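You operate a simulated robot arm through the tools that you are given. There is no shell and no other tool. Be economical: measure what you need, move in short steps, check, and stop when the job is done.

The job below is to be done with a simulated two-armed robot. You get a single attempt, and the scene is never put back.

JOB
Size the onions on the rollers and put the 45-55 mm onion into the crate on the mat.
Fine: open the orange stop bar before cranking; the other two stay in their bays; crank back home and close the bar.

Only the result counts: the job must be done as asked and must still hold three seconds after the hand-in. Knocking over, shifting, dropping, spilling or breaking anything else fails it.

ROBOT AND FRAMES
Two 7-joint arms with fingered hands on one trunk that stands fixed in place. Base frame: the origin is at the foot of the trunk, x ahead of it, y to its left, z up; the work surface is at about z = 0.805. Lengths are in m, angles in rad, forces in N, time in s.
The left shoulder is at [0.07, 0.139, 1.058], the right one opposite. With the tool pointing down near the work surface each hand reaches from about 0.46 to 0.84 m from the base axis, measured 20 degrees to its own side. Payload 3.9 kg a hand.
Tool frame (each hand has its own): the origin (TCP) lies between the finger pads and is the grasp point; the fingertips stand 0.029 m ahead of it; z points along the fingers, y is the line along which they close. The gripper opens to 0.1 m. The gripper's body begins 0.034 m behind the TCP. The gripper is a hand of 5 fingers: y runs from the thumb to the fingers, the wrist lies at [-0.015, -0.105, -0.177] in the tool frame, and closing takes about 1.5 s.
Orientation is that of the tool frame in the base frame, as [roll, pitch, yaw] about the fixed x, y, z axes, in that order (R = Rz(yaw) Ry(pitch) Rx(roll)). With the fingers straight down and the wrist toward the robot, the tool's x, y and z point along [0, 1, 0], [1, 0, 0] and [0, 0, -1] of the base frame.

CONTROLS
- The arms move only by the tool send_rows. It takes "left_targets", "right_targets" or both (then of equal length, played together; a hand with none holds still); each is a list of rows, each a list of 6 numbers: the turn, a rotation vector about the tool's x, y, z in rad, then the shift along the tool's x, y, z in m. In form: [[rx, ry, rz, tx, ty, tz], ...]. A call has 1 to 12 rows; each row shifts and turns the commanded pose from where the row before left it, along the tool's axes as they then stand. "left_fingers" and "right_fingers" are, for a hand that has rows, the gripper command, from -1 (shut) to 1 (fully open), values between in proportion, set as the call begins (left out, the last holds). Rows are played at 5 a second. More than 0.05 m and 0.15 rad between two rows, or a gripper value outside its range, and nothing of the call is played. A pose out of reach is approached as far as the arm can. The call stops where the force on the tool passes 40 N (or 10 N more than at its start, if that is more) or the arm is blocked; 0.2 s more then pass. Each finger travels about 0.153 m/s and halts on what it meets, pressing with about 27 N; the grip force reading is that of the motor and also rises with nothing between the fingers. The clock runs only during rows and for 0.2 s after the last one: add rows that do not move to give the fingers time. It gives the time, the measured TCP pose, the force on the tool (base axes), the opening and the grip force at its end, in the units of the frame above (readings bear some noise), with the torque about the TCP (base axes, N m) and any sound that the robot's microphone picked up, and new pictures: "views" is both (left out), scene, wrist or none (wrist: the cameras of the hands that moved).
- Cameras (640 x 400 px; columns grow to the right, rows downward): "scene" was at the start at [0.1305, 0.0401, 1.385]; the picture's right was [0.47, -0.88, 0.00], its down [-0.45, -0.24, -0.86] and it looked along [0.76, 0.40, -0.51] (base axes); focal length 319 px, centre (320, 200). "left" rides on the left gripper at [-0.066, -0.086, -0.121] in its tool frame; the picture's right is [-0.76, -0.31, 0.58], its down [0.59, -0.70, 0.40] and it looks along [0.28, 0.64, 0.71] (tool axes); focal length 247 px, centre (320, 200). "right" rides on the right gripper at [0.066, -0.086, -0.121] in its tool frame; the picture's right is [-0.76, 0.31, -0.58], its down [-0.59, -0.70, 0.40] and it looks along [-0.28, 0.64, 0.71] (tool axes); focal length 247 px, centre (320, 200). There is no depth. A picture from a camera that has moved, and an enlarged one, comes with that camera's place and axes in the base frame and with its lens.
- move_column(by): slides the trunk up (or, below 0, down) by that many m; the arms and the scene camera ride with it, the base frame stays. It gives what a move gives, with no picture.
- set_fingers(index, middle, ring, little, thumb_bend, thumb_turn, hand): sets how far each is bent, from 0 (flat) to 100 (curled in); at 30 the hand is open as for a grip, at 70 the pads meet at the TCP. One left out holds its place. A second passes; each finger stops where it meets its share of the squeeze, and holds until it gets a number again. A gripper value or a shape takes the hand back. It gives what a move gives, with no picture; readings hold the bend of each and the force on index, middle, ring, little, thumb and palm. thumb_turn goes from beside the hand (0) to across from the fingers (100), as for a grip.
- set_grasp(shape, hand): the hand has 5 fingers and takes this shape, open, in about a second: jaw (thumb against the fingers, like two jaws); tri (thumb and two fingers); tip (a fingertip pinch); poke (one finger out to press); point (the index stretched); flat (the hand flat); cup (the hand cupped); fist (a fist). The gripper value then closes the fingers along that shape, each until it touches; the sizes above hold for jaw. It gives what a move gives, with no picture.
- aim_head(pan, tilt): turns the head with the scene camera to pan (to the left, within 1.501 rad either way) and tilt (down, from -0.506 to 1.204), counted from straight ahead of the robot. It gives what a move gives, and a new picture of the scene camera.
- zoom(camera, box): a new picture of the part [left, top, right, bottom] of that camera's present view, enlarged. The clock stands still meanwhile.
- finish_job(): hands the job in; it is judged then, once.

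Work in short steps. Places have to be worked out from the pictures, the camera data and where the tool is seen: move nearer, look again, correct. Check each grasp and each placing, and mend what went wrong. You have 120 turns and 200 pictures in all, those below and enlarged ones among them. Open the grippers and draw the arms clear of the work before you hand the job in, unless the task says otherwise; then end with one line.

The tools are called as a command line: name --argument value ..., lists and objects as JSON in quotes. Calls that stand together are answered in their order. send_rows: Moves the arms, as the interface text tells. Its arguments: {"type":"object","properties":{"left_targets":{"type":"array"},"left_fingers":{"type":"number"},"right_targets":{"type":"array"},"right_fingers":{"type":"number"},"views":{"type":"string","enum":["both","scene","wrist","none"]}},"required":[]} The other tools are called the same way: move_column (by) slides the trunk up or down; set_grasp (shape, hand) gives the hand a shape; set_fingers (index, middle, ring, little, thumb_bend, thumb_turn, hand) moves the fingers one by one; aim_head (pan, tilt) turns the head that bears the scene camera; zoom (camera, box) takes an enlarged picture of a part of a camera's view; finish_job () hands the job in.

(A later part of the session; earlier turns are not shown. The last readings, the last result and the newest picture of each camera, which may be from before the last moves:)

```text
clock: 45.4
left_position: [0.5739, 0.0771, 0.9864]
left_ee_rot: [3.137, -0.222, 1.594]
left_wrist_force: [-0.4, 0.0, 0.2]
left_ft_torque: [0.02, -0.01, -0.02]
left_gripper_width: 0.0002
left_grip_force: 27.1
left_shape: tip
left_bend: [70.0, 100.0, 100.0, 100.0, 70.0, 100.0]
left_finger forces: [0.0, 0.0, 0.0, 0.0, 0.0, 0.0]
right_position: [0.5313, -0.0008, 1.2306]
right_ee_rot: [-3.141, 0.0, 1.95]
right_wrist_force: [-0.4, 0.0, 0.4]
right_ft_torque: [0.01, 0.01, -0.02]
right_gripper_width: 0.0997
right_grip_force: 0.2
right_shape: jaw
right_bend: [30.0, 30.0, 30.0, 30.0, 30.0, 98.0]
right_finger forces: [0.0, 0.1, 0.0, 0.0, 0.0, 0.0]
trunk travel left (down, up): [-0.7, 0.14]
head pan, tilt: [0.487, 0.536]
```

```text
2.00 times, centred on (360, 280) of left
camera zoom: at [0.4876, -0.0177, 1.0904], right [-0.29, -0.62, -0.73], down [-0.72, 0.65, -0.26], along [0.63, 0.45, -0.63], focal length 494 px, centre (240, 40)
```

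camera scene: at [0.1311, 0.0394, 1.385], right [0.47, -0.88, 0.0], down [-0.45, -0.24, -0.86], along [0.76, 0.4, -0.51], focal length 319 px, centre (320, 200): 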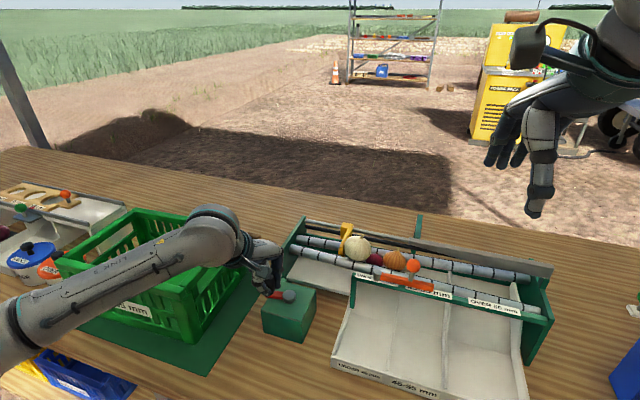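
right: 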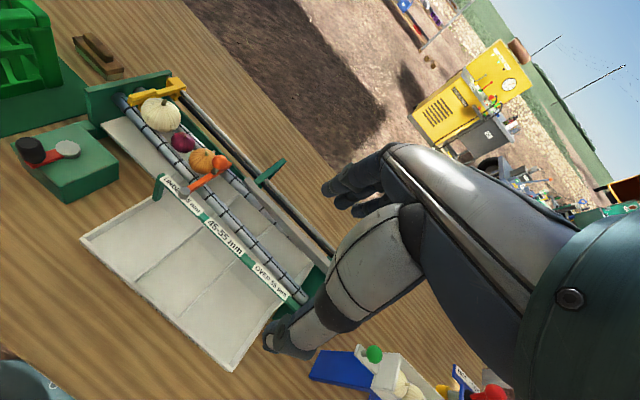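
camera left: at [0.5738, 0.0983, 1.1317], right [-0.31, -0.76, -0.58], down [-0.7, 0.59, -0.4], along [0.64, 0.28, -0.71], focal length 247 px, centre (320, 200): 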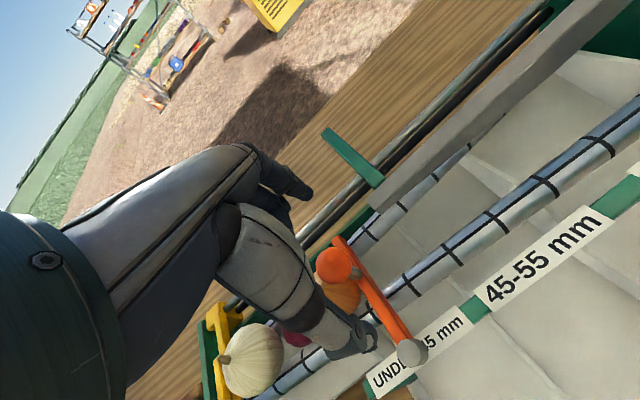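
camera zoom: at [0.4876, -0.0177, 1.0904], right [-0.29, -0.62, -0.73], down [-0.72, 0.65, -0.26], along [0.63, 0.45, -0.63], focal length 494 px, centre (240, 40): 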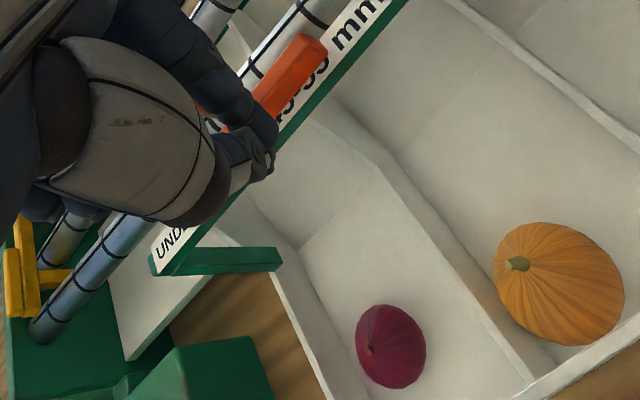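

No contact while clear of the knob. Push toward +x along the arc.

send_rows --left_targets '[[0, 0, 0, 0, 0.01, 0], [0, 0, 0, 0, 0.01, 0], [0, 0, 0, 0.003, 0.01, 0.0007], [0, 0, 0, 0.004, 0.01, 0.001], [0, 0, 0, 0.006, 0.008, 0.0014], [0, 0, 0, 0, 0, 0]]' --views "none"

zoom --camera "left" --box '[200, 180, 520, 380]'

zoom --camera "scene" --box '[310, 200, 470, 300]'

```text
clock: 46.8
left_position: [0.6218, 0.0906, 0.993]
left_ee_rot: [3.124, -0.228, 1.599]
left_wrist_force: [-0.2, -0.4, -0.8]
left_ft_torque: [0.01, 0.01, -0.03]
left_gripper_width: 0.0
left_grip_force: 26.6
left_shape: tip
left_bend: [70.0, 100.0, 100.0, 100.0, 70.0, 100.0]
left_finger forces: [0.1, 0.0, 0.0, 0.0, 0.0, 0.0]
right_position: [0.5311, -0.0008, 1.2308]
right_ee_rot: [-3.141, -0.002, 1.95]
right_wrist_force: [0.3, -0.3, 0.8]
right_ft_torque: [-0.02, -0.02, -0.01]
right_gripper_width: 0.1
right_grip_force: 0.1
right_shape: jaw
right_bend: [30.0, 30.0, 30.0, 30.0, 30.0, 98.0]
right_finger forces: [0.0, 0.0, 0.0, 0.0, 0.0, 0.0]
trunk travel left (down, up): [-0.7, 0.14]
head pan, tilt: [0.487, 0.536]
```

```text
2.00 times, centred on (360, 280) of left
camera zoom: at [0.5353, -0.0027, 1.0958], right [-0.28, -0.62, -0.74], down [-0.71, 0.65, -0.27], along [0.64, 0.45, -0.62], focal length 494 px, centre (240, 40)
```

zoom: 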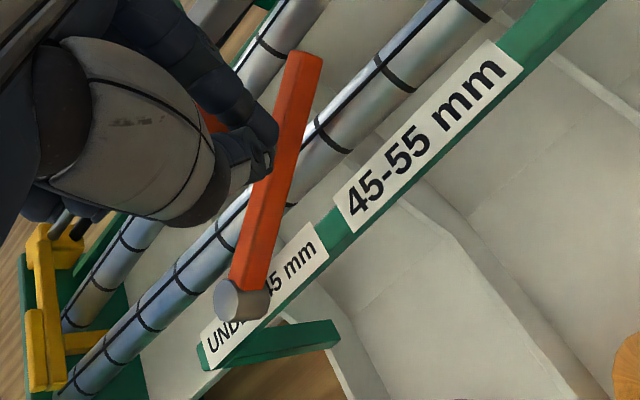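

```text
4.00 times, centred on (390, 250) of scene
camera zoom: at [0.1303, 0.0401, 1.3851], right [0.47, -0.88, 0.0], down [-0.45, -0.24, -0.86], along [0.76, 0.4, -0.51], focal length 1277 px, centre (40, 0)
```

zoom: 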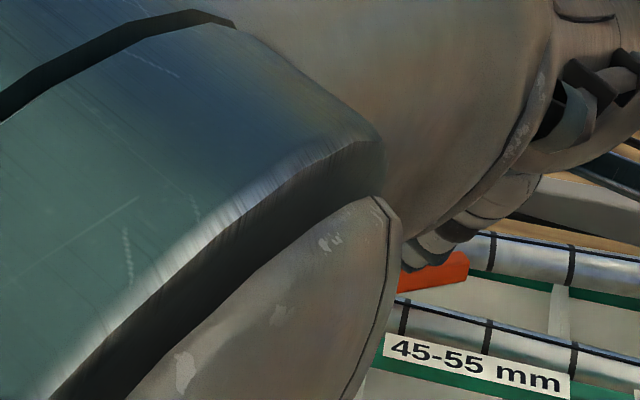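

The bar is closing. Continue the arc with a small height correction.

send_rows --left_targets '[[0, 0, 0, 0.0054, 0.01, 0.0054], [0, 0, 0, 0.0059, 0.009, 0.0034], [0, 0, 0, 0.0097, 0.006, 0.0023], [0, 0, 0, 0.0097, 0.004, 0.0023], [0, 0, 0, 0, 0, 0]]' --views "none"

zoom --camera "left" --box '[200, 180, 520, 380]'

zoom --camera "scene" --box '[310, 200, 470, 300]'

```text
clock: 48.0
left_position: [0.6473, 0.1233, 0.9762]
left_ee_rot: [3.141, -0.258, 1.588]
left_wrist_force: [1.1, 0.2, 0.2]
left_ft_torque: [0.06, -0.03, -0.02]
left_gripper_width: 0.0
left_grip_force: 26.5
left_shape: tip
left_bend: [70.0, 100.0, 100.0, 100.0, 70.0, 100.0]
left_finger forces: [0.0, 0.5, 0.0, 0.0, 0.0, 0.1]
right_position: [0.5322, -0.0007, 1.2309]
right_ee_rot: [-3.141, 0.0, 1.95]
right_wrist_force: [-0.9, 0.3, 0.2]
right_ft_torque: [0.0, 0.01, -0.02]
right_gripper_width: 0.0996
right_grip_force: 0.0
right_shape: jaw
right_bend: [30.0, 30.0, 30.0, 30.0, 30.0, 98.0]
right_finger forces: [0.0, 0.1, 0.1, 0.0, 0.0, 0.0]
trunk travel left (down, up): [-0.7, 0.14]
head pan, tilt: [0.487, 0.536]
```

```text
2.00 times, centred on (360, 280) of left
camera zoom: at [0.5624, 0.0272, 1.0765], right [-0.3, -0.59, -0.75], down [-0.71, 0.66, -0.23], along [0.63, 0.47, -0.62], focal length 494 px, centre (240, 40)
```

zoom: 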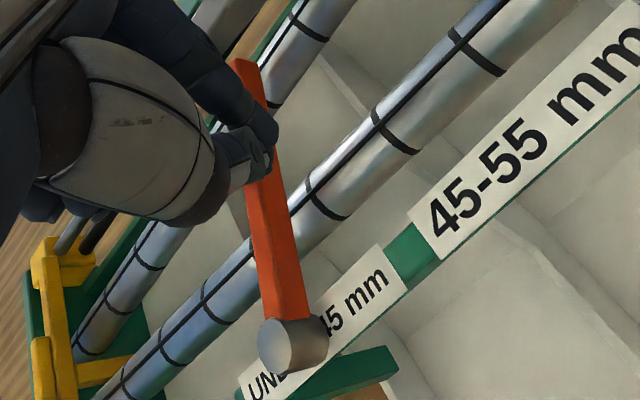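

```text
4.00 times, centred on (390, 250) of scene
camera zoom: at [0.1303, 0.0399, 1.3851], right [0.47, -0.88, 0.0], down [-0.45, -0.24, -0.86], along [0.76, 0.4, -0.51], focal length 1277 px, centre (40, 0)
```

zoom: 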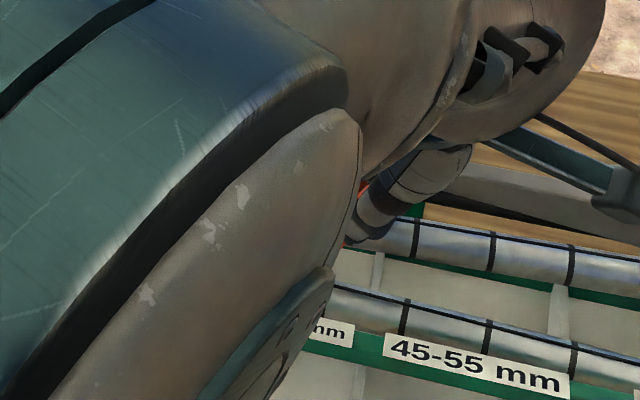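

Nearly closed. Continue +y in small steps until its closed stop or original pose.

send_rows --left_targets '[[0, 0, 0, 0.007, 0.002, -0.003], [0, 0, 0, 0.007, 0.001, 0.0017], [0, 0, 0, 0, 0, 0]]' --views "none"

zoom --camera "left" --box '[200, 180, 520, 380]'

```text
clock: 48.8
left_position: [0.6506, 0.1365, 0.9794]
left_ee_rot: [-3.141, -0.262, 1.584]
left_wrist_force: [0.5, 0.1, -0.3]
left_ft_torque: [0.02, 0.0, 0.0]
left_gripper_width: 0.0
left_grip_force: 26.7
left_shape: tip
left_bend: [70.0, 100.0, 100.0, 100.0, 70.0, 100.0]
left_finger forces: [0.3, 0.1, 0.1, 0.0, 0.0, 0.1]
right_position: [0.5324, 0.0006, 1.231]
right_ee_rot: [3.141, 0.002, 1.95]
right_wrist_force: [-0.4, 0.0, -0.4]
right_ft_torque: [-0.01, 0.03, 0.03]
right_gripper_width: 0.0998
right_grip_force: 0.1
right_shape: jaw
right_bend: [30.0, 30.0, 30.0, 30.0, 30.0, 98.0]
right_finger forces: [0.1, 0.0, 0.1, 0.0, 0.0, 0.0]
trunk travel left (down, up): [-0.7, 0.14]
head pan, tilt: [0.487, 0.536]
```

```text
2.00 times, centred on (360, 280) of left
camera zoom: at [0.5651, 0.0392, 1.0802], right [-0.3, -0.59, -0.75], down [-0.71, 0.66, -0.23], along [0.63, 0.47, -0.62], focal length 494 px, centre (240, 40)
```

zoom: 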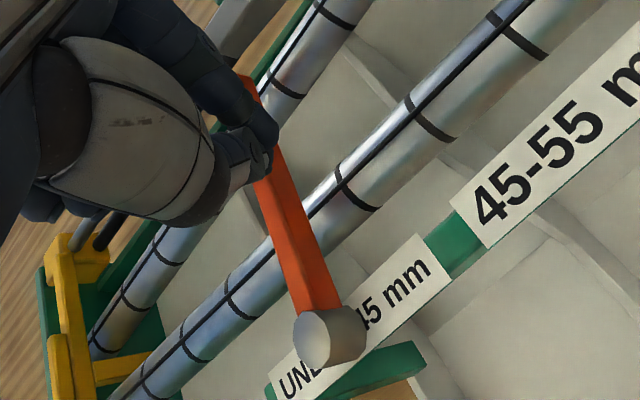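

Bar is at roughly -2°, originally about +10°. Continue pushing gently.

send_rows --left_targets '[[0, 0, 0, 0.005, 0, 0.0012], [0, 0, 0, 0.005, 0, 0.0012], [0, 0, 0, 0, 0, 0]]' --views "none"

zoom --camera "left" --box '[200, 180, 520, 380]'

```text
clock: 49.6
left_position: [0.6518, 0.1464, 0.9808]
left_ee_rot: [-3.141, -0.26, 1.586]
left_wrist_force: [0.0, 0.4, 0.9]
left_ft_torque: [-0.02, -0.02, 0.0]
left_gripper_width: 0.0
left_grip_force: 26.7
left_shape: tip
left_bend: [70.0, 100.0, 100.0, 100.0, 70.0, 100.0]
left_finger forces: [0.1, 0.0, 0.0, 0.1, 0.1, 0.0]
right_position: [0.5325, 0.0006, 1.2303]
right_ee_rot: [-3.141, 0.0, 1.95]
right_wrist_force: [0.3, -0.5, -0.7]
right_ft_torque: [0.02, -0.02, 0.0]
right_gripper_width: 0.0999
right_grip_force: 0.0
right_shape: jaw
right_bend: [30.0, 30.0, 30.0, 30.0, 30.0, 98.0]
right_finger forces: [0.1, 0.1, 0.0, 0.0, 0.1, 0.1]
trunk travel left (down, up): [-0.7, 0.14]
head pan, tilt: [0.487, 0.536]
```

```text
2.00 times, centred on (360, 280) of left
camera zoom: at [0.5647, 0.0489, 1.0809], right [-0.3, -0.59, -0.75], down [-0.71, 0.66, -0.23], along [0.63, 0.47, -0.62], focal length 494 px, centre (240, 40)
```

zoom: 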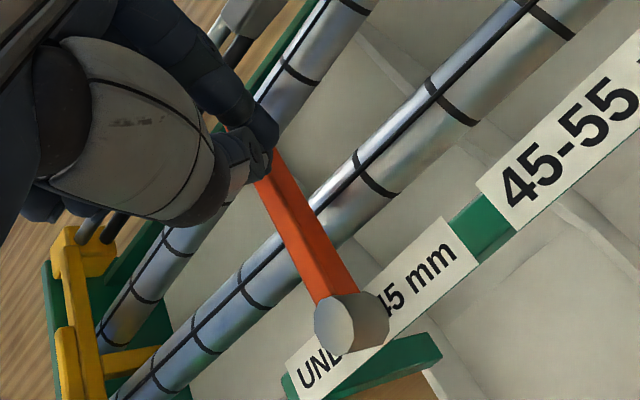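

Still moving freely; continue in small steps until resistance.

send_rows --left_targets '[[0, 0, 0, 0.004, 0, 0.001], [0, 0, 0, 0.004, 0, 0.001], [0, 0, 0, 0, 0, 0]]' --views "none"

zoom --camera "left" --box '[200, 180, 520, 380]'

```text
clock: 50.4
left_position: [0.6515, 0.1509, 0.9814]
left_ee_rot: [-3.141, -0.26, 1.583]
left_wrist_force: [-2.2, -12.8, 1.3]
left_ft_torque: [-0.23, 0.08, 0.08]
left_gripper_width: 0.0
left_grip_force: 26.5
left_shape: tip
left_bend: [70.0, 100.0, 100.0, 100.0, 70.0, 100.0]
left_finger forces: [0.0, 0.0, 0.1, 0.0, 0.0, 0.0]
right_position: [0.5312, -0.0019, 1.2304]
right_ee_rot: [3.14, -0.002, 1.949]
right_wrist_force: [-0.6, 0.0, 0.4]
right_ft_torque: [-0.02, 0.0, 0.02]
right_gripper_width: 0.0998
right_grip_force: 0.0
right_shape: jaw
right_bend: [30.0, 30.0, 30.0, 30.0, 30.0, 98.0]
right_finger forces: [0.0, 0.0, 0.0, 0.1, 0.1, 0.0]
trunk travel left (down, up): [-0.7, 0.14]
head pan, tilt: [0.487, 0.536]
```

```text
2.00 times, centred on (360, 280) of left
camera zoom: at [0.5647, 0.0544, 1.0814], right [-0.3, -0.59, -0.75], down [-0.71, 0.66, -0.23], along [0.64, 0.47, -0.62], focal length 494 px, centre (240, 40)
```

zoom: 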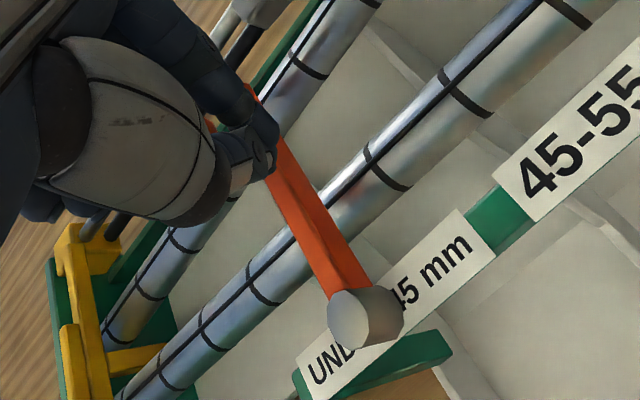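

Resistance (13 N): the bar is at its closed stop. Back away, rise, level the hand and check the bar against the original picture.

send_rows --left_targets '[[0, 0, 0, -0.0097, -0.001, -0.0023], [0, 0, 0, 0.009, 0, -0.039], [0, 0, 0, 0.009, 0, -0.039], [0, -0.13, 0, 0.0, 0, -0.04], [0, -0.13, 0, -0.04, -0.02, 0], [0, 0, 0, -0.04, -0.02, 0], [0, 0, 0, -0.04, 0, 0], [0, 0, 0, 0, 0, 0]]' --views "scene"

zoom --camera "right" --box '[0, 60, 340, 320]'

```text
clock: 52.1
left_position: [0.6132, 0.0242, 1.0938]
left_ee_rot: [-3.138, 0.007, 1.599]
left_wrist_force: [-0.9, 1.5, -0.4]
left_ft_torque: [-0.09, -0.14, 0.02]
left_gripper_width: 0.0001
left_grip_force: 26.9
left_shape: tip
left_bend: [72.0, 100.0, 100.0, 100.0, 70.0, 100.0]
left_finger forces: [0.1, 0.0, 0.0, 0.0, 0.1, 0.0]
right_position: [0.5336, -0.0086, 1.2303]
right_ee_rot: [-3.136, 0.012, 1.944]
right_wrist_force: [-5.9, -7.8, -0.5]
right_ft_torque: [0.43, -0.53, 0.17]
right_gripper_width: 0.0999
right_grip_force: 0.0
right_shape: jaw
right_bend: [30.0, 30.0, 30.0, 30.0, 30.0, 98.0]
right_finger forces: [0.0, 0.1, 0.0, 0.1, 0.1, 0.0]
trunk travel left (down, up): [-0.7, 0.14]
head pan, tilt: [0.487, 0.536]
stopped in row 8 (right hand): the force on the tool passed its limit at 53 N (the readings are from after the stop); the commanded pose is now the measured one
camera scene: at [0.1314, 0.0395, 1.3849], right [0.47, -0.88, 0.0], down [-0.45, -0.24, -0.86], along [0.76, 0.4, -0.51], focal length 319 px, centre (320, 200)
```

scene: 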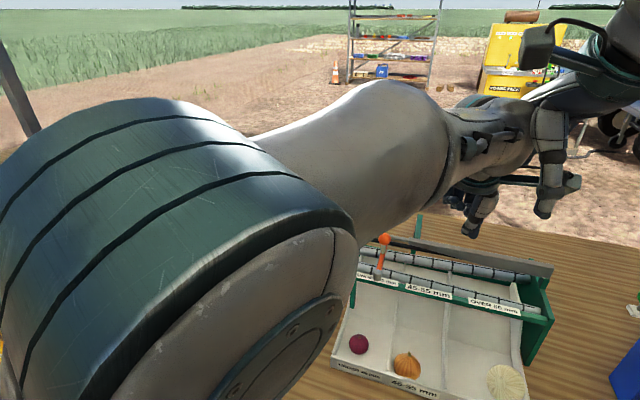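

```text
1.54 times, centred on (170, 190) of right
camera zoom: at [0.4313, 0.0211, 1.3507], right [0.56, -0.59, 0.58], down [-0.44, -0.81, -0.39], along [0.7, -0.04, -0.71], focal length 380 px, centre (551, 215)
```

zoom: 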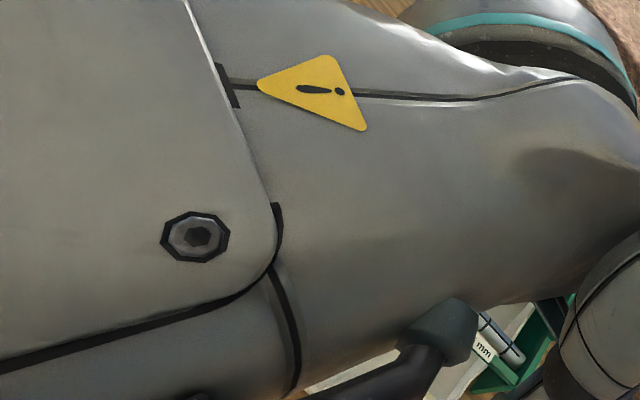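

The left arm brushed the right one. I move the left back +y and then take the right arm out to its own side.

send_rows --left_targets '[[0, 0, 0, 0.04, 0, 0], [0, 0, 0, 0.04, 0, 0], [0, 0, 0, 0.04, 0, 0]]' --views "none"

send_rows --right_targets '[[0, 0, 0, -0.045, 0.0, 0], [0, 0, 0, -0.045, 0.0, 0], [0, 0, 0, -0.045, 0.0, 0], [0, 0, 0, -0.045, 0.0, 0], [0, 0, 0, -0.045, 0.0, 0], [0, 0, 0, -0.045, 0.0, 0]]' --views "scene"

zoom --camera "scene" --box '[290, 205, 450, 305]'

```text
clock: 52.9
left_position: [0.6087, 0.1453, 1.0901]
left_ee_rot: [-3.14, 0.008, 1.597]
left_wrist_force: [-0.4, 0.6, -0.7]
left_ft_torque: [-0.04, -0.01, 0.02]
left_gripper_width: 0.0
left_grip_force: 26.9
left_shape: tip
left_bend: [72.0, 100.0, 100.0, 100.0, 70.0, 100.0]
left_finger forces: [0.0, 0.1, 0.0, 0.1, 0.1, 0.0]
right_position: [0.5331, -0.0053, 1.2301]
right_ee_rot: [-3.139, 0.01, 1.942]
right_wrist_force: [-0.4, 0.3, -0.1]
right_ft_torque: [-0.04, 0.02, -0.03]
right_gripper_width: 0.1002
right_grip_force: 0.0
right_shape: jaw
right_bend: [30.0, 30.0, 30.0, 30.0, 30.0, 98.0]
right_finger forces: [0.1, 0.1, 0.0, 0.0, 0.0, 0.0]
trunk travel left (down, up): [-0.7, 0.14]
head pan, tilt: [0.487, 0.536]
```

```text
clock: 54.3
left_position: [0.6109, 0.1423, 1.0922]
left_ee_rot: [-3.14, 0.007, 1.598]
left_wrist_force: [-0.6, 0.0, 0.5]
left_ft_torque: [-0.01, 0.0, -0.01]
left_gripper_width: 0.0002
left_grip_force: 26.8
left_shape: tip
left_bend: [72.0, 100.0, 100.0, 100.0, 70.0, 100.0]
left_finger forces: [0.0, 0.0, 0.0, 0.0, 0.0, 0.1]
right_position: [0.6344, -0.2616, 1.2344]
right_ee_rot: [-3.136, 0.009, 1.944]
right_wrist_force: [0.2, 0.2, -0.4]
right_ft_torque: [0.0, 0.02, -0.02]
right_gripper_width: 0.0999
right_grip_force: 0.1
right_shape: jaw
right_bend: [30.0, 30.0, 30.0, 30.0, 30.0, 98.0]
right_finger forces: [0.0, 0.0, 0.1, 0.0, 0.1, 0.1]
trunk travel left (down, up): [-0.7, 0.14]
head pan, tilt: [0.487, 0.536]
camera scene: at [0.1319, 0.0385, 1.3849], right [0.47, -0.88, 0.0], down [-0.45, -0.24, -0.86], along [0.76, 0.4, -0.51], focal length 319 px, centre (320, 200)
```

scene: 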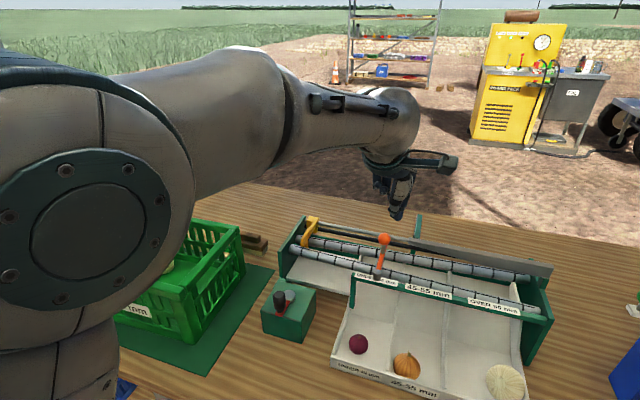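

```text
4.00 times, centred on (370, 255) of scene
camera zoom: at [0.1319, 0.0385, 1.3849], right [0.47, -0.88, 0.0], down [-0.45, -0.24, -0.86], along [0.76, 0.4, -0.51], focal length 1277 px, centre (120, -20)
```

zoom: 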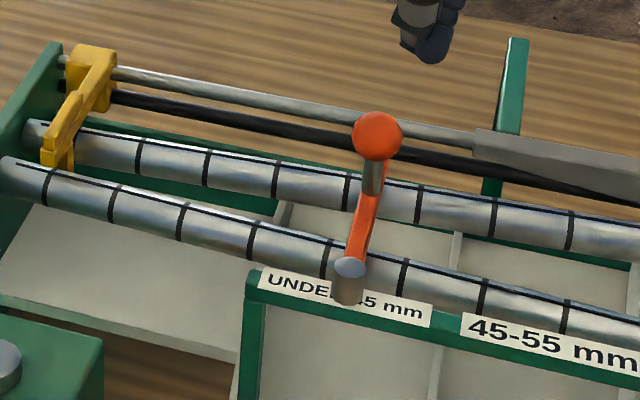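

The bar is exactly as originally closed. Now the orange onion in the 45–55 bay: I move the left hand above it for a close look.

set_grasp --hand "left" --shape "tri"

send_rows --left_targets '[[0, 0, 0.13, -0.02, -0.03, 0], [0, 0, 0.13, -0.02, -0.03, 0], [0, 0, 0.13, -0.02, -0.02, 0.0], [0, 0, 0.13, 0, 0, 0.02], [0, 0, 0.13, 0, 0, 0.02], [0, 0, 0.13, 0, 0, 0.02], [0, 0, 0, 0, 0, 0]]'

zoom --camera "left" --box '[200, 180, 520, 380]'

```text
clock: 55.2
left_position: [0.6091, 0.1443, 1.0918]
left_ee_rot: [-3.139, 0.006, 1.598]
left_wrist_force: [-0.5, -0.6, 0.2]
left_ft_torque: [-0.01, 0.0, 0.0]
left_gripper_width: 0.0998
left_grip_force: 0.0
left_shape: tri
left_bend: [30.0, 30.0, 99.0, 100.0, 30.0, 98.0]
left_finger forces: [0.0, 0.1, 0.0, 0.0, 0.1, 0.0]
right_position: [0.6317, -0.2588, 1.236]
right_ee_rot: [-3.137, 0.011, 1.942]
right_wrist_force: [0.0, -0.8, -0.3]
right_ft_torque: [-0.01, 0.02, 0.01]
right_gripper_width: 0.0997
right_grip_force: 0.0
right_shape: jaw
right_bend: [30.0, 30.0, 30.0, 30.0, 30.0, 98.0]
right_finger forces: [0.0, 0.1, 0.0, 0.0, 0.0, 0.0]
trunk travel left (down, up): [-0.7, 0.14]
head pan, tilt: [0.487, 0.536]
```

```text
clock: 56.8
left_position: [0.5237, 0.0908, 1.035]
left_ee_rot: [3.139, 0.006, 0.817]
left_wrist_force: [-0.3, -0.4, 0.4]
left_ft_torque: [-0.02, 0.03, 0.01]
left_gripper_width: 0.1
left_grip_force: 0.0
left_shape: tri
left_bend: [30.0, 30.0, 99.0, 100.0, 30.0, 98.0]
left_finger forces: [0.1, 0.1, 0.0, 0.1, 0.0, 0.0]
right_position: [0.6331, -0.2601, 1.2356]
right_ee_rot: [-3.138, 0.01, 1.943]
right_wrist_force: [0.0, 1.4, 0.7]
right_ft_torque: [0.01, 0.01, 0.0]
right_gripper_width: 0.1
right_grip_force: 0.0
right_shape: jaw
right_bend: [30.0, 30.0, 30.0, 30.0, 30.0, 98.0]
right_finger forces: [0.1, 0.0, 0.1, 0.0, 0.0, 0.0]
trunk travel left (down, up): [-0.7, 0.14]
head pan, tilt: [0.487, 0.536]
camera scene: at [0.1301, 0.04, 1.3851], right [0.47, -0.88, 0.0], down [-0.45, -0.24, -0.86], along [0.76, 0.4, -0.51], focal length 319 px, centre (320, 200)
camera left: at [0.4151, 0.1008, 1.1547], right [-0.74, -0.35, -0.57], down [-0.11, 0.91, -0.4], along [0.66, -0.24, -0.71], focal length 247 px, centre (320, 200)
```

scene: 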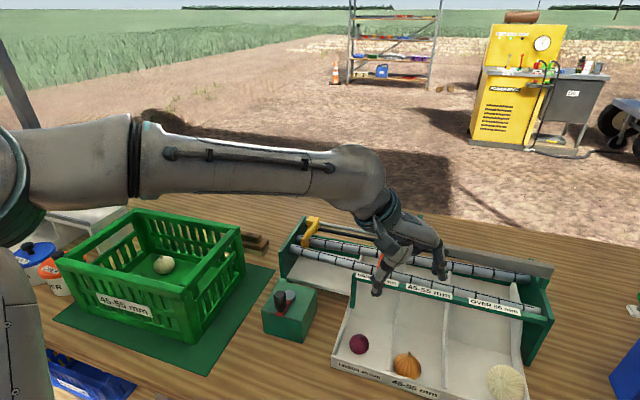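
left: 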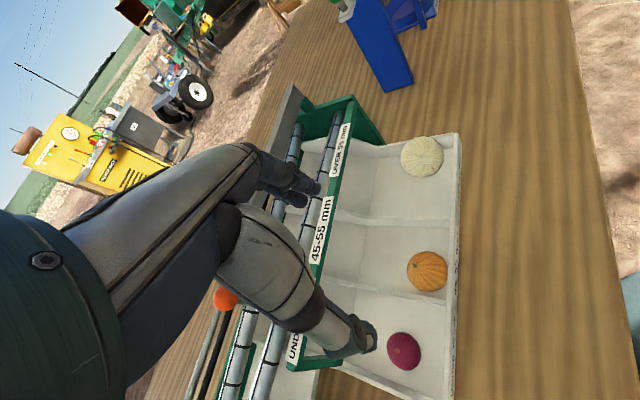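

```text
2.00 times, centred on (360, 280) of left
camera zoom: at [0.4151, 0.1008, 1.1547], right [-0.74, -0.35, -0.57], down [-0.11, 0.91, -0.4], along [0.66, -0.24, -0.71], focal length 494 px, centre (240, 40)
```

zoom: 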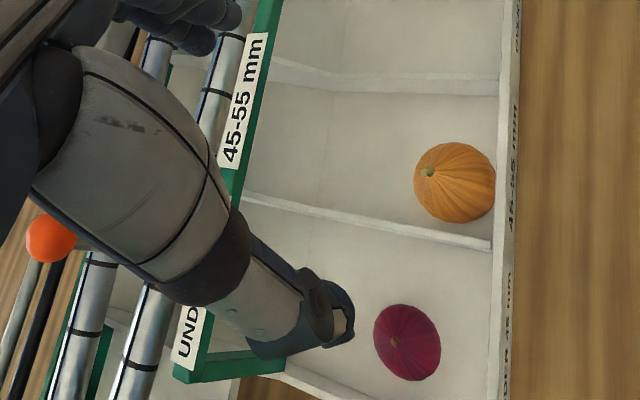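

Onion centre ≈(0.503, 0.062, 0.843), close to the front wall. I check divider height before choosing the grip.

zoom --camera "scene" --box '[330, 310, 490, 410]'

zoom --camera "left" --box '[360, 210, 480, 285]'

```text
refused: 410 is not a number from 0 to 400
```

```text
5.33 times, centred on (420, 248) of left
camera zoom: at [0.4151, 0.1008, 1.1547], right [-0.74, -0.35, -0.57], down [-0.11, 0.91, -0.4], along [0.66, -0.24, -0.71], focal length 1317 px, centre (-213, -53)
```

zoom: 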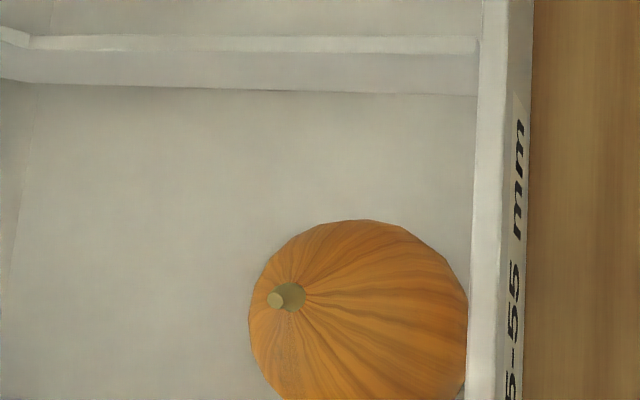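

zoom --camera "scene" --box '[330, 310, 474, 400]'

```text
4.44 times, centred on (402, 355) of scene
camera zoom: at [0.1301, 0.04, 1.3851], right [0.47, -0.88, 0.0], down [-0.45, -0.24, -0.86], along [0.76, 0.4, -0.51], focal length 1419 px, centre (-44, -489)
```

zoom: 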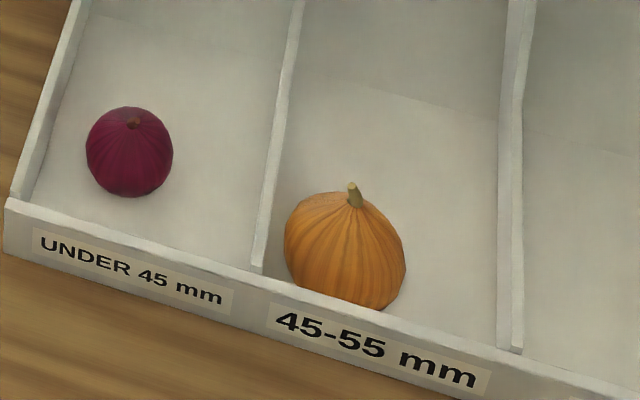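

Walls stand to about onion mid-height, with little gap on the red-onion side. I'll rotate so the jaws close along the front wall (yaw ≈0.17) and hover over the onion.

send_rows --left_targets '[[0, 0, 0.13, 0, 0, 0], [0, 0, 0.13, 0, 0, 0], [0, 0, 0.13, 0, 0, 0], [0, 0, 0.13, 0, 0, 0], [0, 0, 0.13, 0, 0, 0], [0, 0, 0, -0.012, 0.016, 0.03], [0, 0, 0, -0.012, 0.015, 0.03], [0, 0, 0, 0, 0, 0.025], [0, 0, 0, 0, 0, 0]]' --left_fingers 0.5

zoom --camera "left" --box '[260, 180, 500, 330]'

zoom --camera "scene" --box '[330, 300, 490, 400]'

```text
clock: 58.8
left_position: [0.5044, 0.056, 0.9496]
left_ee_rot: [3.139, 0.002, 0.168]
left_wrist_force: [-0.5, 0.1, -0.3]
left_ft_torque: [0.0, 0.01, -0.01]
left_gripper_width: 0.0751
left_grip_force: 0.1
left_shape: tri
left_bend: [39.0, 34.0, 99.0, 100.0, 30.0, 99.0]
left_finger forces: [0.0, 0.1, 0.0, 0.0, 0.1, 0.1]
right_position: [0.6332, -0.26, 1.2342]
right_ee_rot: [-3.138, 0.012, 1.941]
right_wrist_force: [0.2, 0.7, 0.3]
right_ft_torque: [0.01, -0.02, -0.02]
right_gripper_width: 0.1
right_grip_force: 0.0
right_shape: jaw
right_bend: [30.0, 30.0, 30.0, 30.0, 30.0, 98.0]
right_finger forces: [0.0, 0.0, 0.1, 0.1, 0.0, 0.0]
trunk travel left (down, up): [-0.7, 0.14]
head pan, tilt: [0.487, 0.536]
camera scene: at [0.13, 0.0398, 1.3851], right [0.47, -0.88, 0.0], down [-0.45, -0.24, -0.86], along [0.76, 0.4, -0.51], focal length 319 px, centre (320, 200)
camera left: at [0.4257, 0.1291, 1.0703], right [-0.8, 0.17, -0.58], down [0.46, 0.79, -0.4], along [0.39, -0.59, -0.71], focal length 247 px, centre (320, 200)
```

scene: 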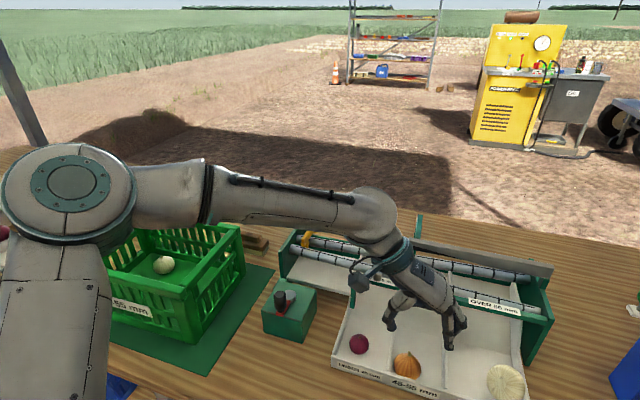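
left: 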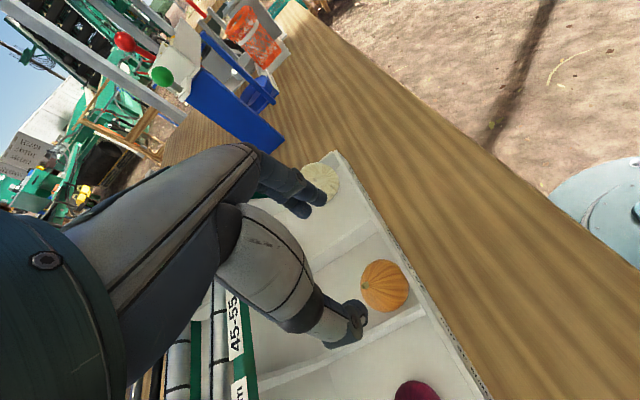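

```text
2.67 times, centred on (380, 255) of left
camera zoom: at [0.4257, 0.1291, 1.0703], right [-0.8, 0.17, -0.58], down [0.46, 0.79, -0.4], along [0.39, -0.59, -0.71], focal length 659 px, centre (160, 53)
```

zoom: 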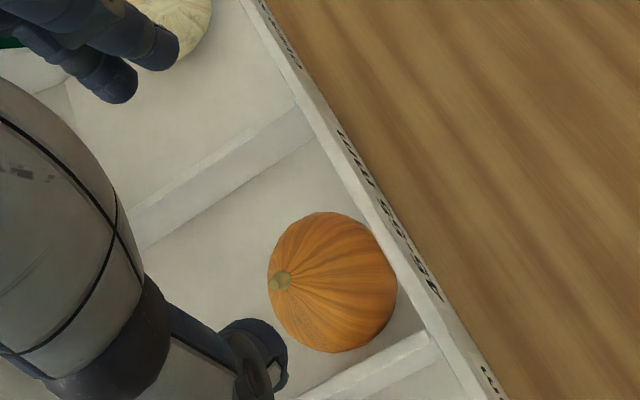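

```text
4.00 times, centred on (410, 350) of scene
camera zoom: at [0.13, 0.0398, 1.3851], right [0.47, -0.88, 0.0], down [-0.45, -0.24, -0.86], along [0.76, 0.4, -0.51], focal length 1277 px, centre (-40, -400)
```

zoom: 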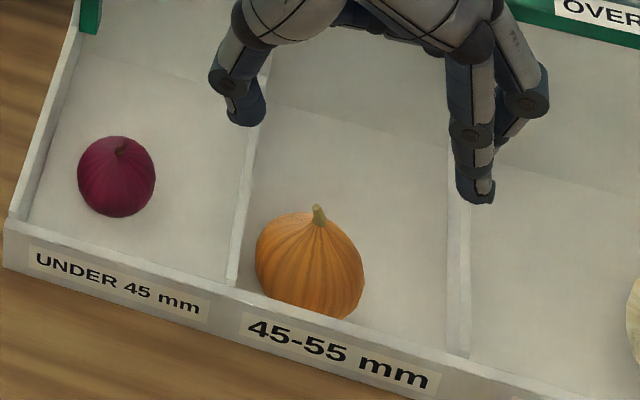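

I pre-shape the thumb closer to the onion (to clear the divider) and descend partway.

set_fingers --hand "left" --thumb_bend 46 --index 40 --middle 40

send_rows --left_targets '[[0, 0, 0, 0, -0.004, 0.03], [0, 0, 0, 0, 0, 0.03], [0, 0, 0, 0, 0, 0]]' --views "none"

zoom --camera "left" --box '[220, 180, 460, 330]'

zoom --camera "scene" --box '[330, 300, 490, 400]'

```text
clock: 59.8
left_position: [0.5064, 0.0561, 0.9497]
left_ee_rot: [3.134, 0.003, 0.167]
left_wrist_force: [0.3, -0.3, 0.5]
left_ft_torque: [-0.03, 0.02, 0.01]
left_gripper_width: 0.0675
left_grip_force: 0.0
left_shape: fingers
left_bend: [40.0, 40.0, 99.0, 100.0, 46.0, 99.0]
left_finger forces: [0.0, 0.0, 0.0, 0.1, 0.0, 0.1]
right_position: [0.6334, -0.2596, 1.2347]
right_ee_rot: [-3.138, 0.01, 1.942]
right_wrist_force: [-0.4, -0.1, -0.2]
right_ft_torque: [-0.03, 0.0, -0.01]
right_gripper_width: 0.0998
right_grip_force: 0.1
right_shape: jaw
right_bend: [30.0, 30.0, 30.0, 30.0, 30.0, 98.0]
right_finger forces: [0.0, 0.1, 0.0, 0.0, 0.1, 0.0]
trunk travel left (down, up): [-0.7, 0.14]
head pan, tilt: [0.487, 0.536]
```

```text
clock: 60.6
left_position: [0.5046, 0.0611, 0.8908]
left_ee_rot: [3.134, 0.003, 0.167]
left_wrist_force: [0.2, -1.2, 0.6]
left_ft_torque: [0.02, 0.02, 0.03]
left_gripper_width: 0.0675
left_grip_force: 0.1
left_shape: fingers
left_bend: [40.0, 40.0, 99.0, 100.0, 46.0, 99.0]
left_finger forces: [0.1, 0.0, 0.1, 0.0, 0.0, 0.0]
right_position: [0.6332, -0.2587, 1.235]
right_ee_rot: [-3.137, 0.01, 1.942]
right_wrist_force: [0.2, -0.1, -0.1]
right_ft_torque: [0.01, -0.02, 0.01]
right_gripper_width: 0.0998
right_grip_force: 0.0
right_shape: jaw
right_bend: [30.0, 30.0, 30.0, 30.0, 30.0, 98.0]
right_finger forces: [0.0, 0.0, 0.1, 0.1, 0.0, 0.0]
trunk travel left (down, up): [-0.7, 0.14]
head pan, tilt: [0.487, 0.536]
```

```text
2.67 times, centred on (340, 255) of left
camera zoom: at [0.4244, 0.1336, 1.0112], right [-0.8, 0.17, -0.58], down [0.46, 0.79, -0.4], along [0.39, -0.59, -0.71], focal length 659 px, centre (267, 53)
```

zoom: 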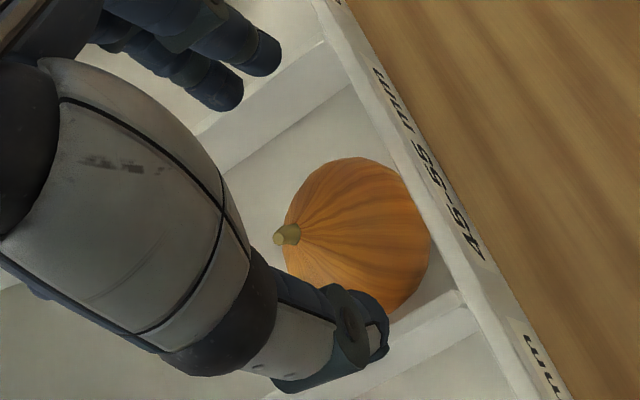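

```text
4.00 times, centred on (410, 350) of scene
camera zoom: at [0.1299, 0.0401, 1.3851], right [0.47, -0.88, 0.0], down [-0.45, -0.24, -0.86], along [0.76, 0.4, -0.51], focal length 1277 px, centre (-40, -400)
```

zoom: 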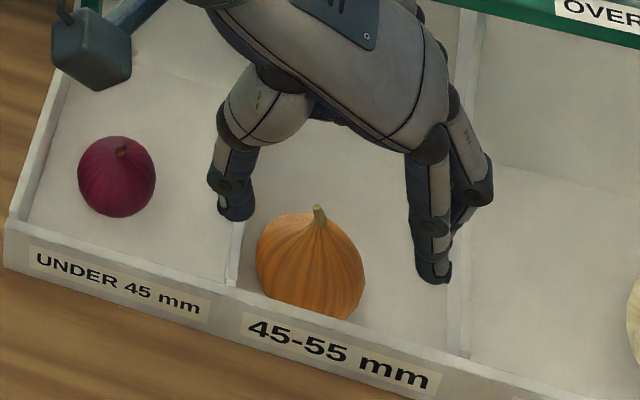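

Thumb sits just beside the onion, above the divider. I descend in small steps watching for contact.

send_rows --left_targets '[[0, 0, 0, 0, -0.003, 0.006], [0, 0, 0, 0, 0, 0.005], [0, 0, 0, 0, 0, 0]]' --views "none"

zoom --camera "scene" --box '[350, 310, 478, 390]'

```text
clock: 61.4
left_position: [0.5042, 0.0627, 0.8781]
left_ee_rot: [3.134, 0.001, 0.168]
left_wrist_force: [0.0, -0.3, -0.2]
left_ft_torque: [0.0, 0.0, 0.03]
left_gripper_width: 0.0675
left_grip_force: 0.1
left_shape: fingers
left_bend: [40.0, 40.0, 99.0, 100.0, 46.0, 99.0]
left_finger forces: [0.0, 0.0, 0.0, 0.0, 0.0, 0.1]
right_position: [0.6327, -0.2588, 1.2349]
right_ee_rot: [-3.137, 0.01, 1.943]
right_wrist_force: [0.3, -0.4, -0.4]
right_ft_torque: [0.01, 0.04, -0.01]
right_gripper_width: 0.1001
right_grip_force: 0.0
right_shape: jaw
right_bend: [30.0, 30.0, 30.0, 30.0, 30.0, 98.0]
right_finger forces: [0.0, 0.0, 0.1, 0.0, 0.0, 0.0]
trunk travel left (down, up): [-0.7, 0.14]
head pan, tilt: [0.487, 0.536]
```

```text
5.00 times, centred on (414, 350) of scene
camera zoom: at [0.1305, 0.0401, 1.385], right [0.47, -0.88, 0.0], down [-0.45, -0.24, -0.86], along [0.76, 0.4, -0.51], focal length 1596 px, centre (-150, -550)
```

zoom: 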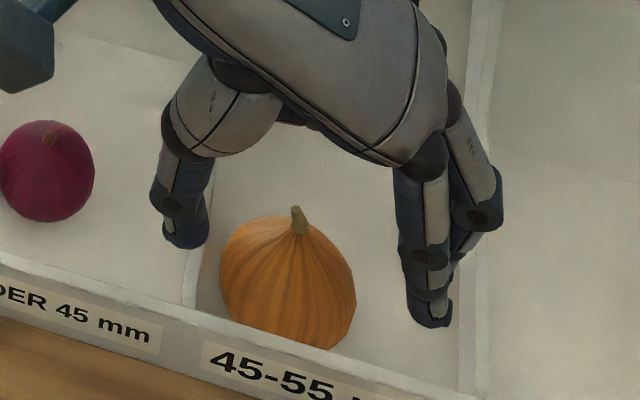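

Still no contact, thumb ~5 mm from the onion. Continue down in small steps.

send_rows --left_targets '[[0, 0, 0, 0, 0.002, 0.005], [0, 0, 0, 0, 0, 0.004], [0, 0, 0, 0, 0, 0]]' --views "none"

zoom --camera "scene" --box '[350, 310, 478, 390]'

```text
clock: 62.2
left_position: [0.5034, 0.0595, 0.8694]
left_ee_rot: [3.134, 0.003, 0.168]
left_wrist_force: [-0.5, 0.2, -0.4]
left_ft_torque: [0.01, -0.01, 0.03]
left_gripper_width: 0.0674
left_grip_force: 0.1
left_shape: fingers
left_bend: [40.0, 40.0, 99.0, 100.0, 46.0, 99.0]
left_finger forces: [0.0, 0.0, 0.1, 0.0, 0.0, 0.0]
right_position: [0.6336, -0.2589, 1.2354]
right_ee_rot: [-3.139, 0.012, 1.943]
right_wrist_force: [0.0, 0.5, -0.4]
right_ft_torque: [0.0, -0.01, 0.0]
right_gripper_width: 0.1
right_grip_force: 0.1
right_shape: jaw
right_bend: [30.0, 30.0, 30.0, 30.0, 30.0, 98.0]
right_finger forces: [0.0, 0.0, 0.1, 0.0, 0.0, 0.0]
trunk travel left (down, up): [-0.7, 0.14]
head pan, tilt: [0.487, 0.536]
```

```text
5.00 times, centred on (414, 350) of scene
camera zoom: at [0.1304, 0.0401, 1.385], right [0.47, -0.88, 0.0], down [-0.45, -0.24, -0.86], along [0.76, 0.4, -0.51], focal length 1596 px, centre (-150, -550)
```

zoom: 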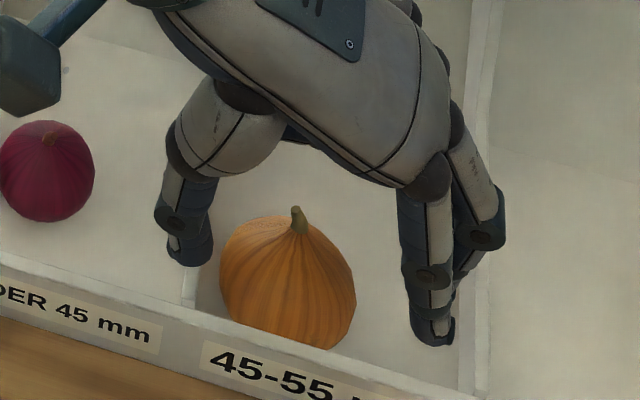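

Tips at z≈0.84 with no contact. Go ~10 mm lower.

send_rows --left_targets '[[0, 0, 0, -0.002, 0, 0.004], [0, 0, 0, 0, 0, 0.004], [0, 0, 0, 0, 0, 0.003], [0, 0, 0, 0, 0, 0]]' --views "none"

zoom --camera "scene" --box '[350, 310, 478, 390]'

```text
clock: 63.2
left_position: [0.5047, 0.0567, 0.866]
left_ee_rot: [3.125, -0.01, 0.17]
left_wrist_force: [-1.7, 1.2, 25.6]
left_ft_torque: [1.04, 0.27, 0.07]
left_gripper_width: 0.0699
left_grip_force: 13.0
left_shape: fingers
left_bend: [40.0, 40.0, 99.0, 100.0, 41.0, 99.0]
left_finger forces: [0.0, 0.0, 0.1, 0.0, 26.3, 0.1]
right_position: [0.6319, -0.2589, 1.2354]
right_ee_rot: [-3.137, 0.01, 1.943]
right_wrist_force: [-0.3, -0.2, 0.2]
right_ft_torque: [0.01, 0.02, 0.0]
right_gripper_width: 0.1001
right_grip_force: 0.1
right_shape: jaw
right_bend: [30.0, 30.0, 30.0, 30.0, 30.0, 98.0]
right_finger forces: [0.0, 0.1, 0.0, 0.1, 0.1, 0.1]
trunk travel left (down, up): [-0.7, 0.14]
head pan, tilt: [0.487, 0.536]
stopped in row 4 (left hand): the force on the tool passed its limit at 41 N (the readings are from after the stop); the commanded pose is now the measured one
```

```text
5.00 times, centred on (414, 350) of scene
camera zoom: at [0.1291, 0.0401, 1.3851], right [0.47, -0.88, 0.0], down [-0.45, -0.24, -0.86], along [0.76, 0.4, -0.51], focal length 1596 px, centre (-150, -550)
```

zoom: 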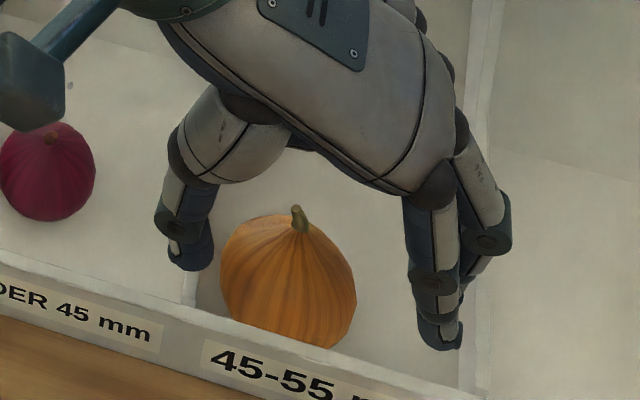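

The thumb met the divider top (z≈0.837). I raise 5 mm to unload and close thumb, index and middle around the onion's equator.

send_rows --left_targets '[[0, 0, 0, 0, -0.001, -0.004], [0, 0, 0, 0, 0, 0]]' --views "none"

set_fingers --hand "left" --thumb_bend 75 --index 75 --middle 75

zoom --camera "scene" --box '[350, 310, 478, 390]'

zoom --camera "left" --box '[220, 180, 460, 330]'

```text
clock: 63.8
left_position: [0.503, 0.0593, 0.8654]
left_ee_rot: [3.129, -0.005, 0.168]
left_wrist_force: [0.5, 0.1, 11.6]
left_ft_torque: [0.43, 0.04, -0.02]
left_gripper_width: 0.0678
left_grip_force: 6.2
left_shape: fingers
left_bend: [40.0, 40.0, 99.0, 100.0, 44.0, 99.0]
left_finger forces: [0.0, 0.0, 0.0, 0.0, 11.7, 0.0]
right_position: [0.6313, -0.2591, 1.2352]
right_ee_rot: [-3.14, 0.01, 1.943]
right_wrist_force: [0.2, 0.2, 0.2]
right_ft_torque: [-0.02, 0.03, 0.0]
right_gripper_width: 0.1
right_grip_force: 0.0
right_shape: jaw
right_bend: [30.0, 30.0, 30.0, 30.0, 30.0, 98.0]
right_finger forces: [0.0, 0.1, 0.0, 0.0, 0.0, 0.1]
trunk travel left (down, up): [-0.7, 0.14]
head pan, tilt: [0.487, 0.536]
```

```text
clock: 64.8
left_position: [0.5023, 0.0588, 0.8677]
left_ee_rot: [3.128, -0.004, 0.169]
left_wrist_force: [0.0, -0.7, 15.8]
left_ft_torque: [0.22, -0.04, -0.09]
left_gripper_width: 0.0232
left_grip_force: 16.4
left_shape: fingers
left_bend: [75.0, 64.0, 99.0, 100.0, 57.0, 99.0]
left_finger forces: [5.4, 12.0, 0.1, 0.0, 14.9, 0.1]
right_position: [0.6305, -0.2593, 1.2368]
right_ee_rot: [-3.139, 0.01, 1.941]
right_wrist_force: [-0.5, -1.3, -0.3]
right_ft_torque: [-0.01, -0.01, 0.0]
right_gripper_width: 0.0999
right_grip_force: 0.1
right_shape: jaw
right_bend: [30.0, 30.0, 30.0, 30.0, 30.0, 98.0]
right_finger forces: [0.1, 0.0, 0.1, 0.1, 0.0, 0.0]
trunk travel left (down, up): [-0.7, 0.14]
head pan, tilt: [0.487, 0.536]
```

```text
5.00 times, centred on (414, 350) of scene
camera zoom: at [0.1285, 0.0396, 1.3853], right [0.47, -0.88, 0.0], down [-0.45, -0.24, -0.86], along [0.76, 0.4, -0.51], focal length 1596 px, centre (-150, -550)
```

zoom: 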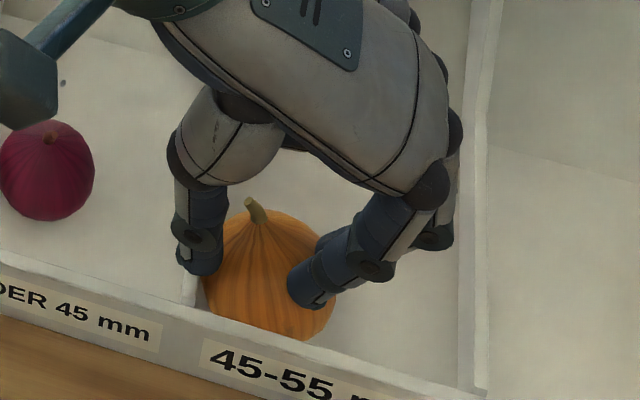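

```text
2.67 times, centred on (340, 255) of left
camera zoom: at [0.4209, 0.1324, 0.9866], right [-0.79, 0.17, -0.58], down [0.47, 0.79, -0.4], along [0.39, -0.59, -0.7], focal length 659 px, centre (267, 53)
```

zoom: 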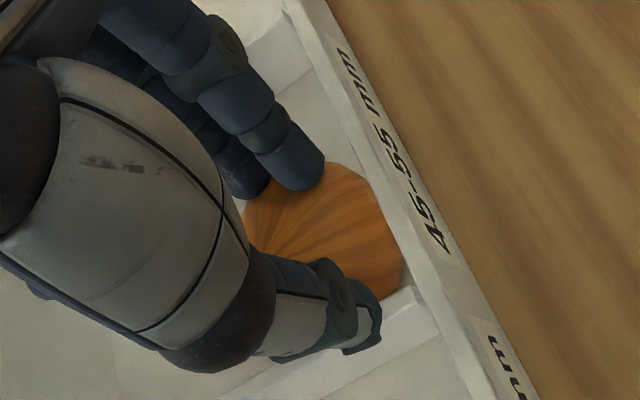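

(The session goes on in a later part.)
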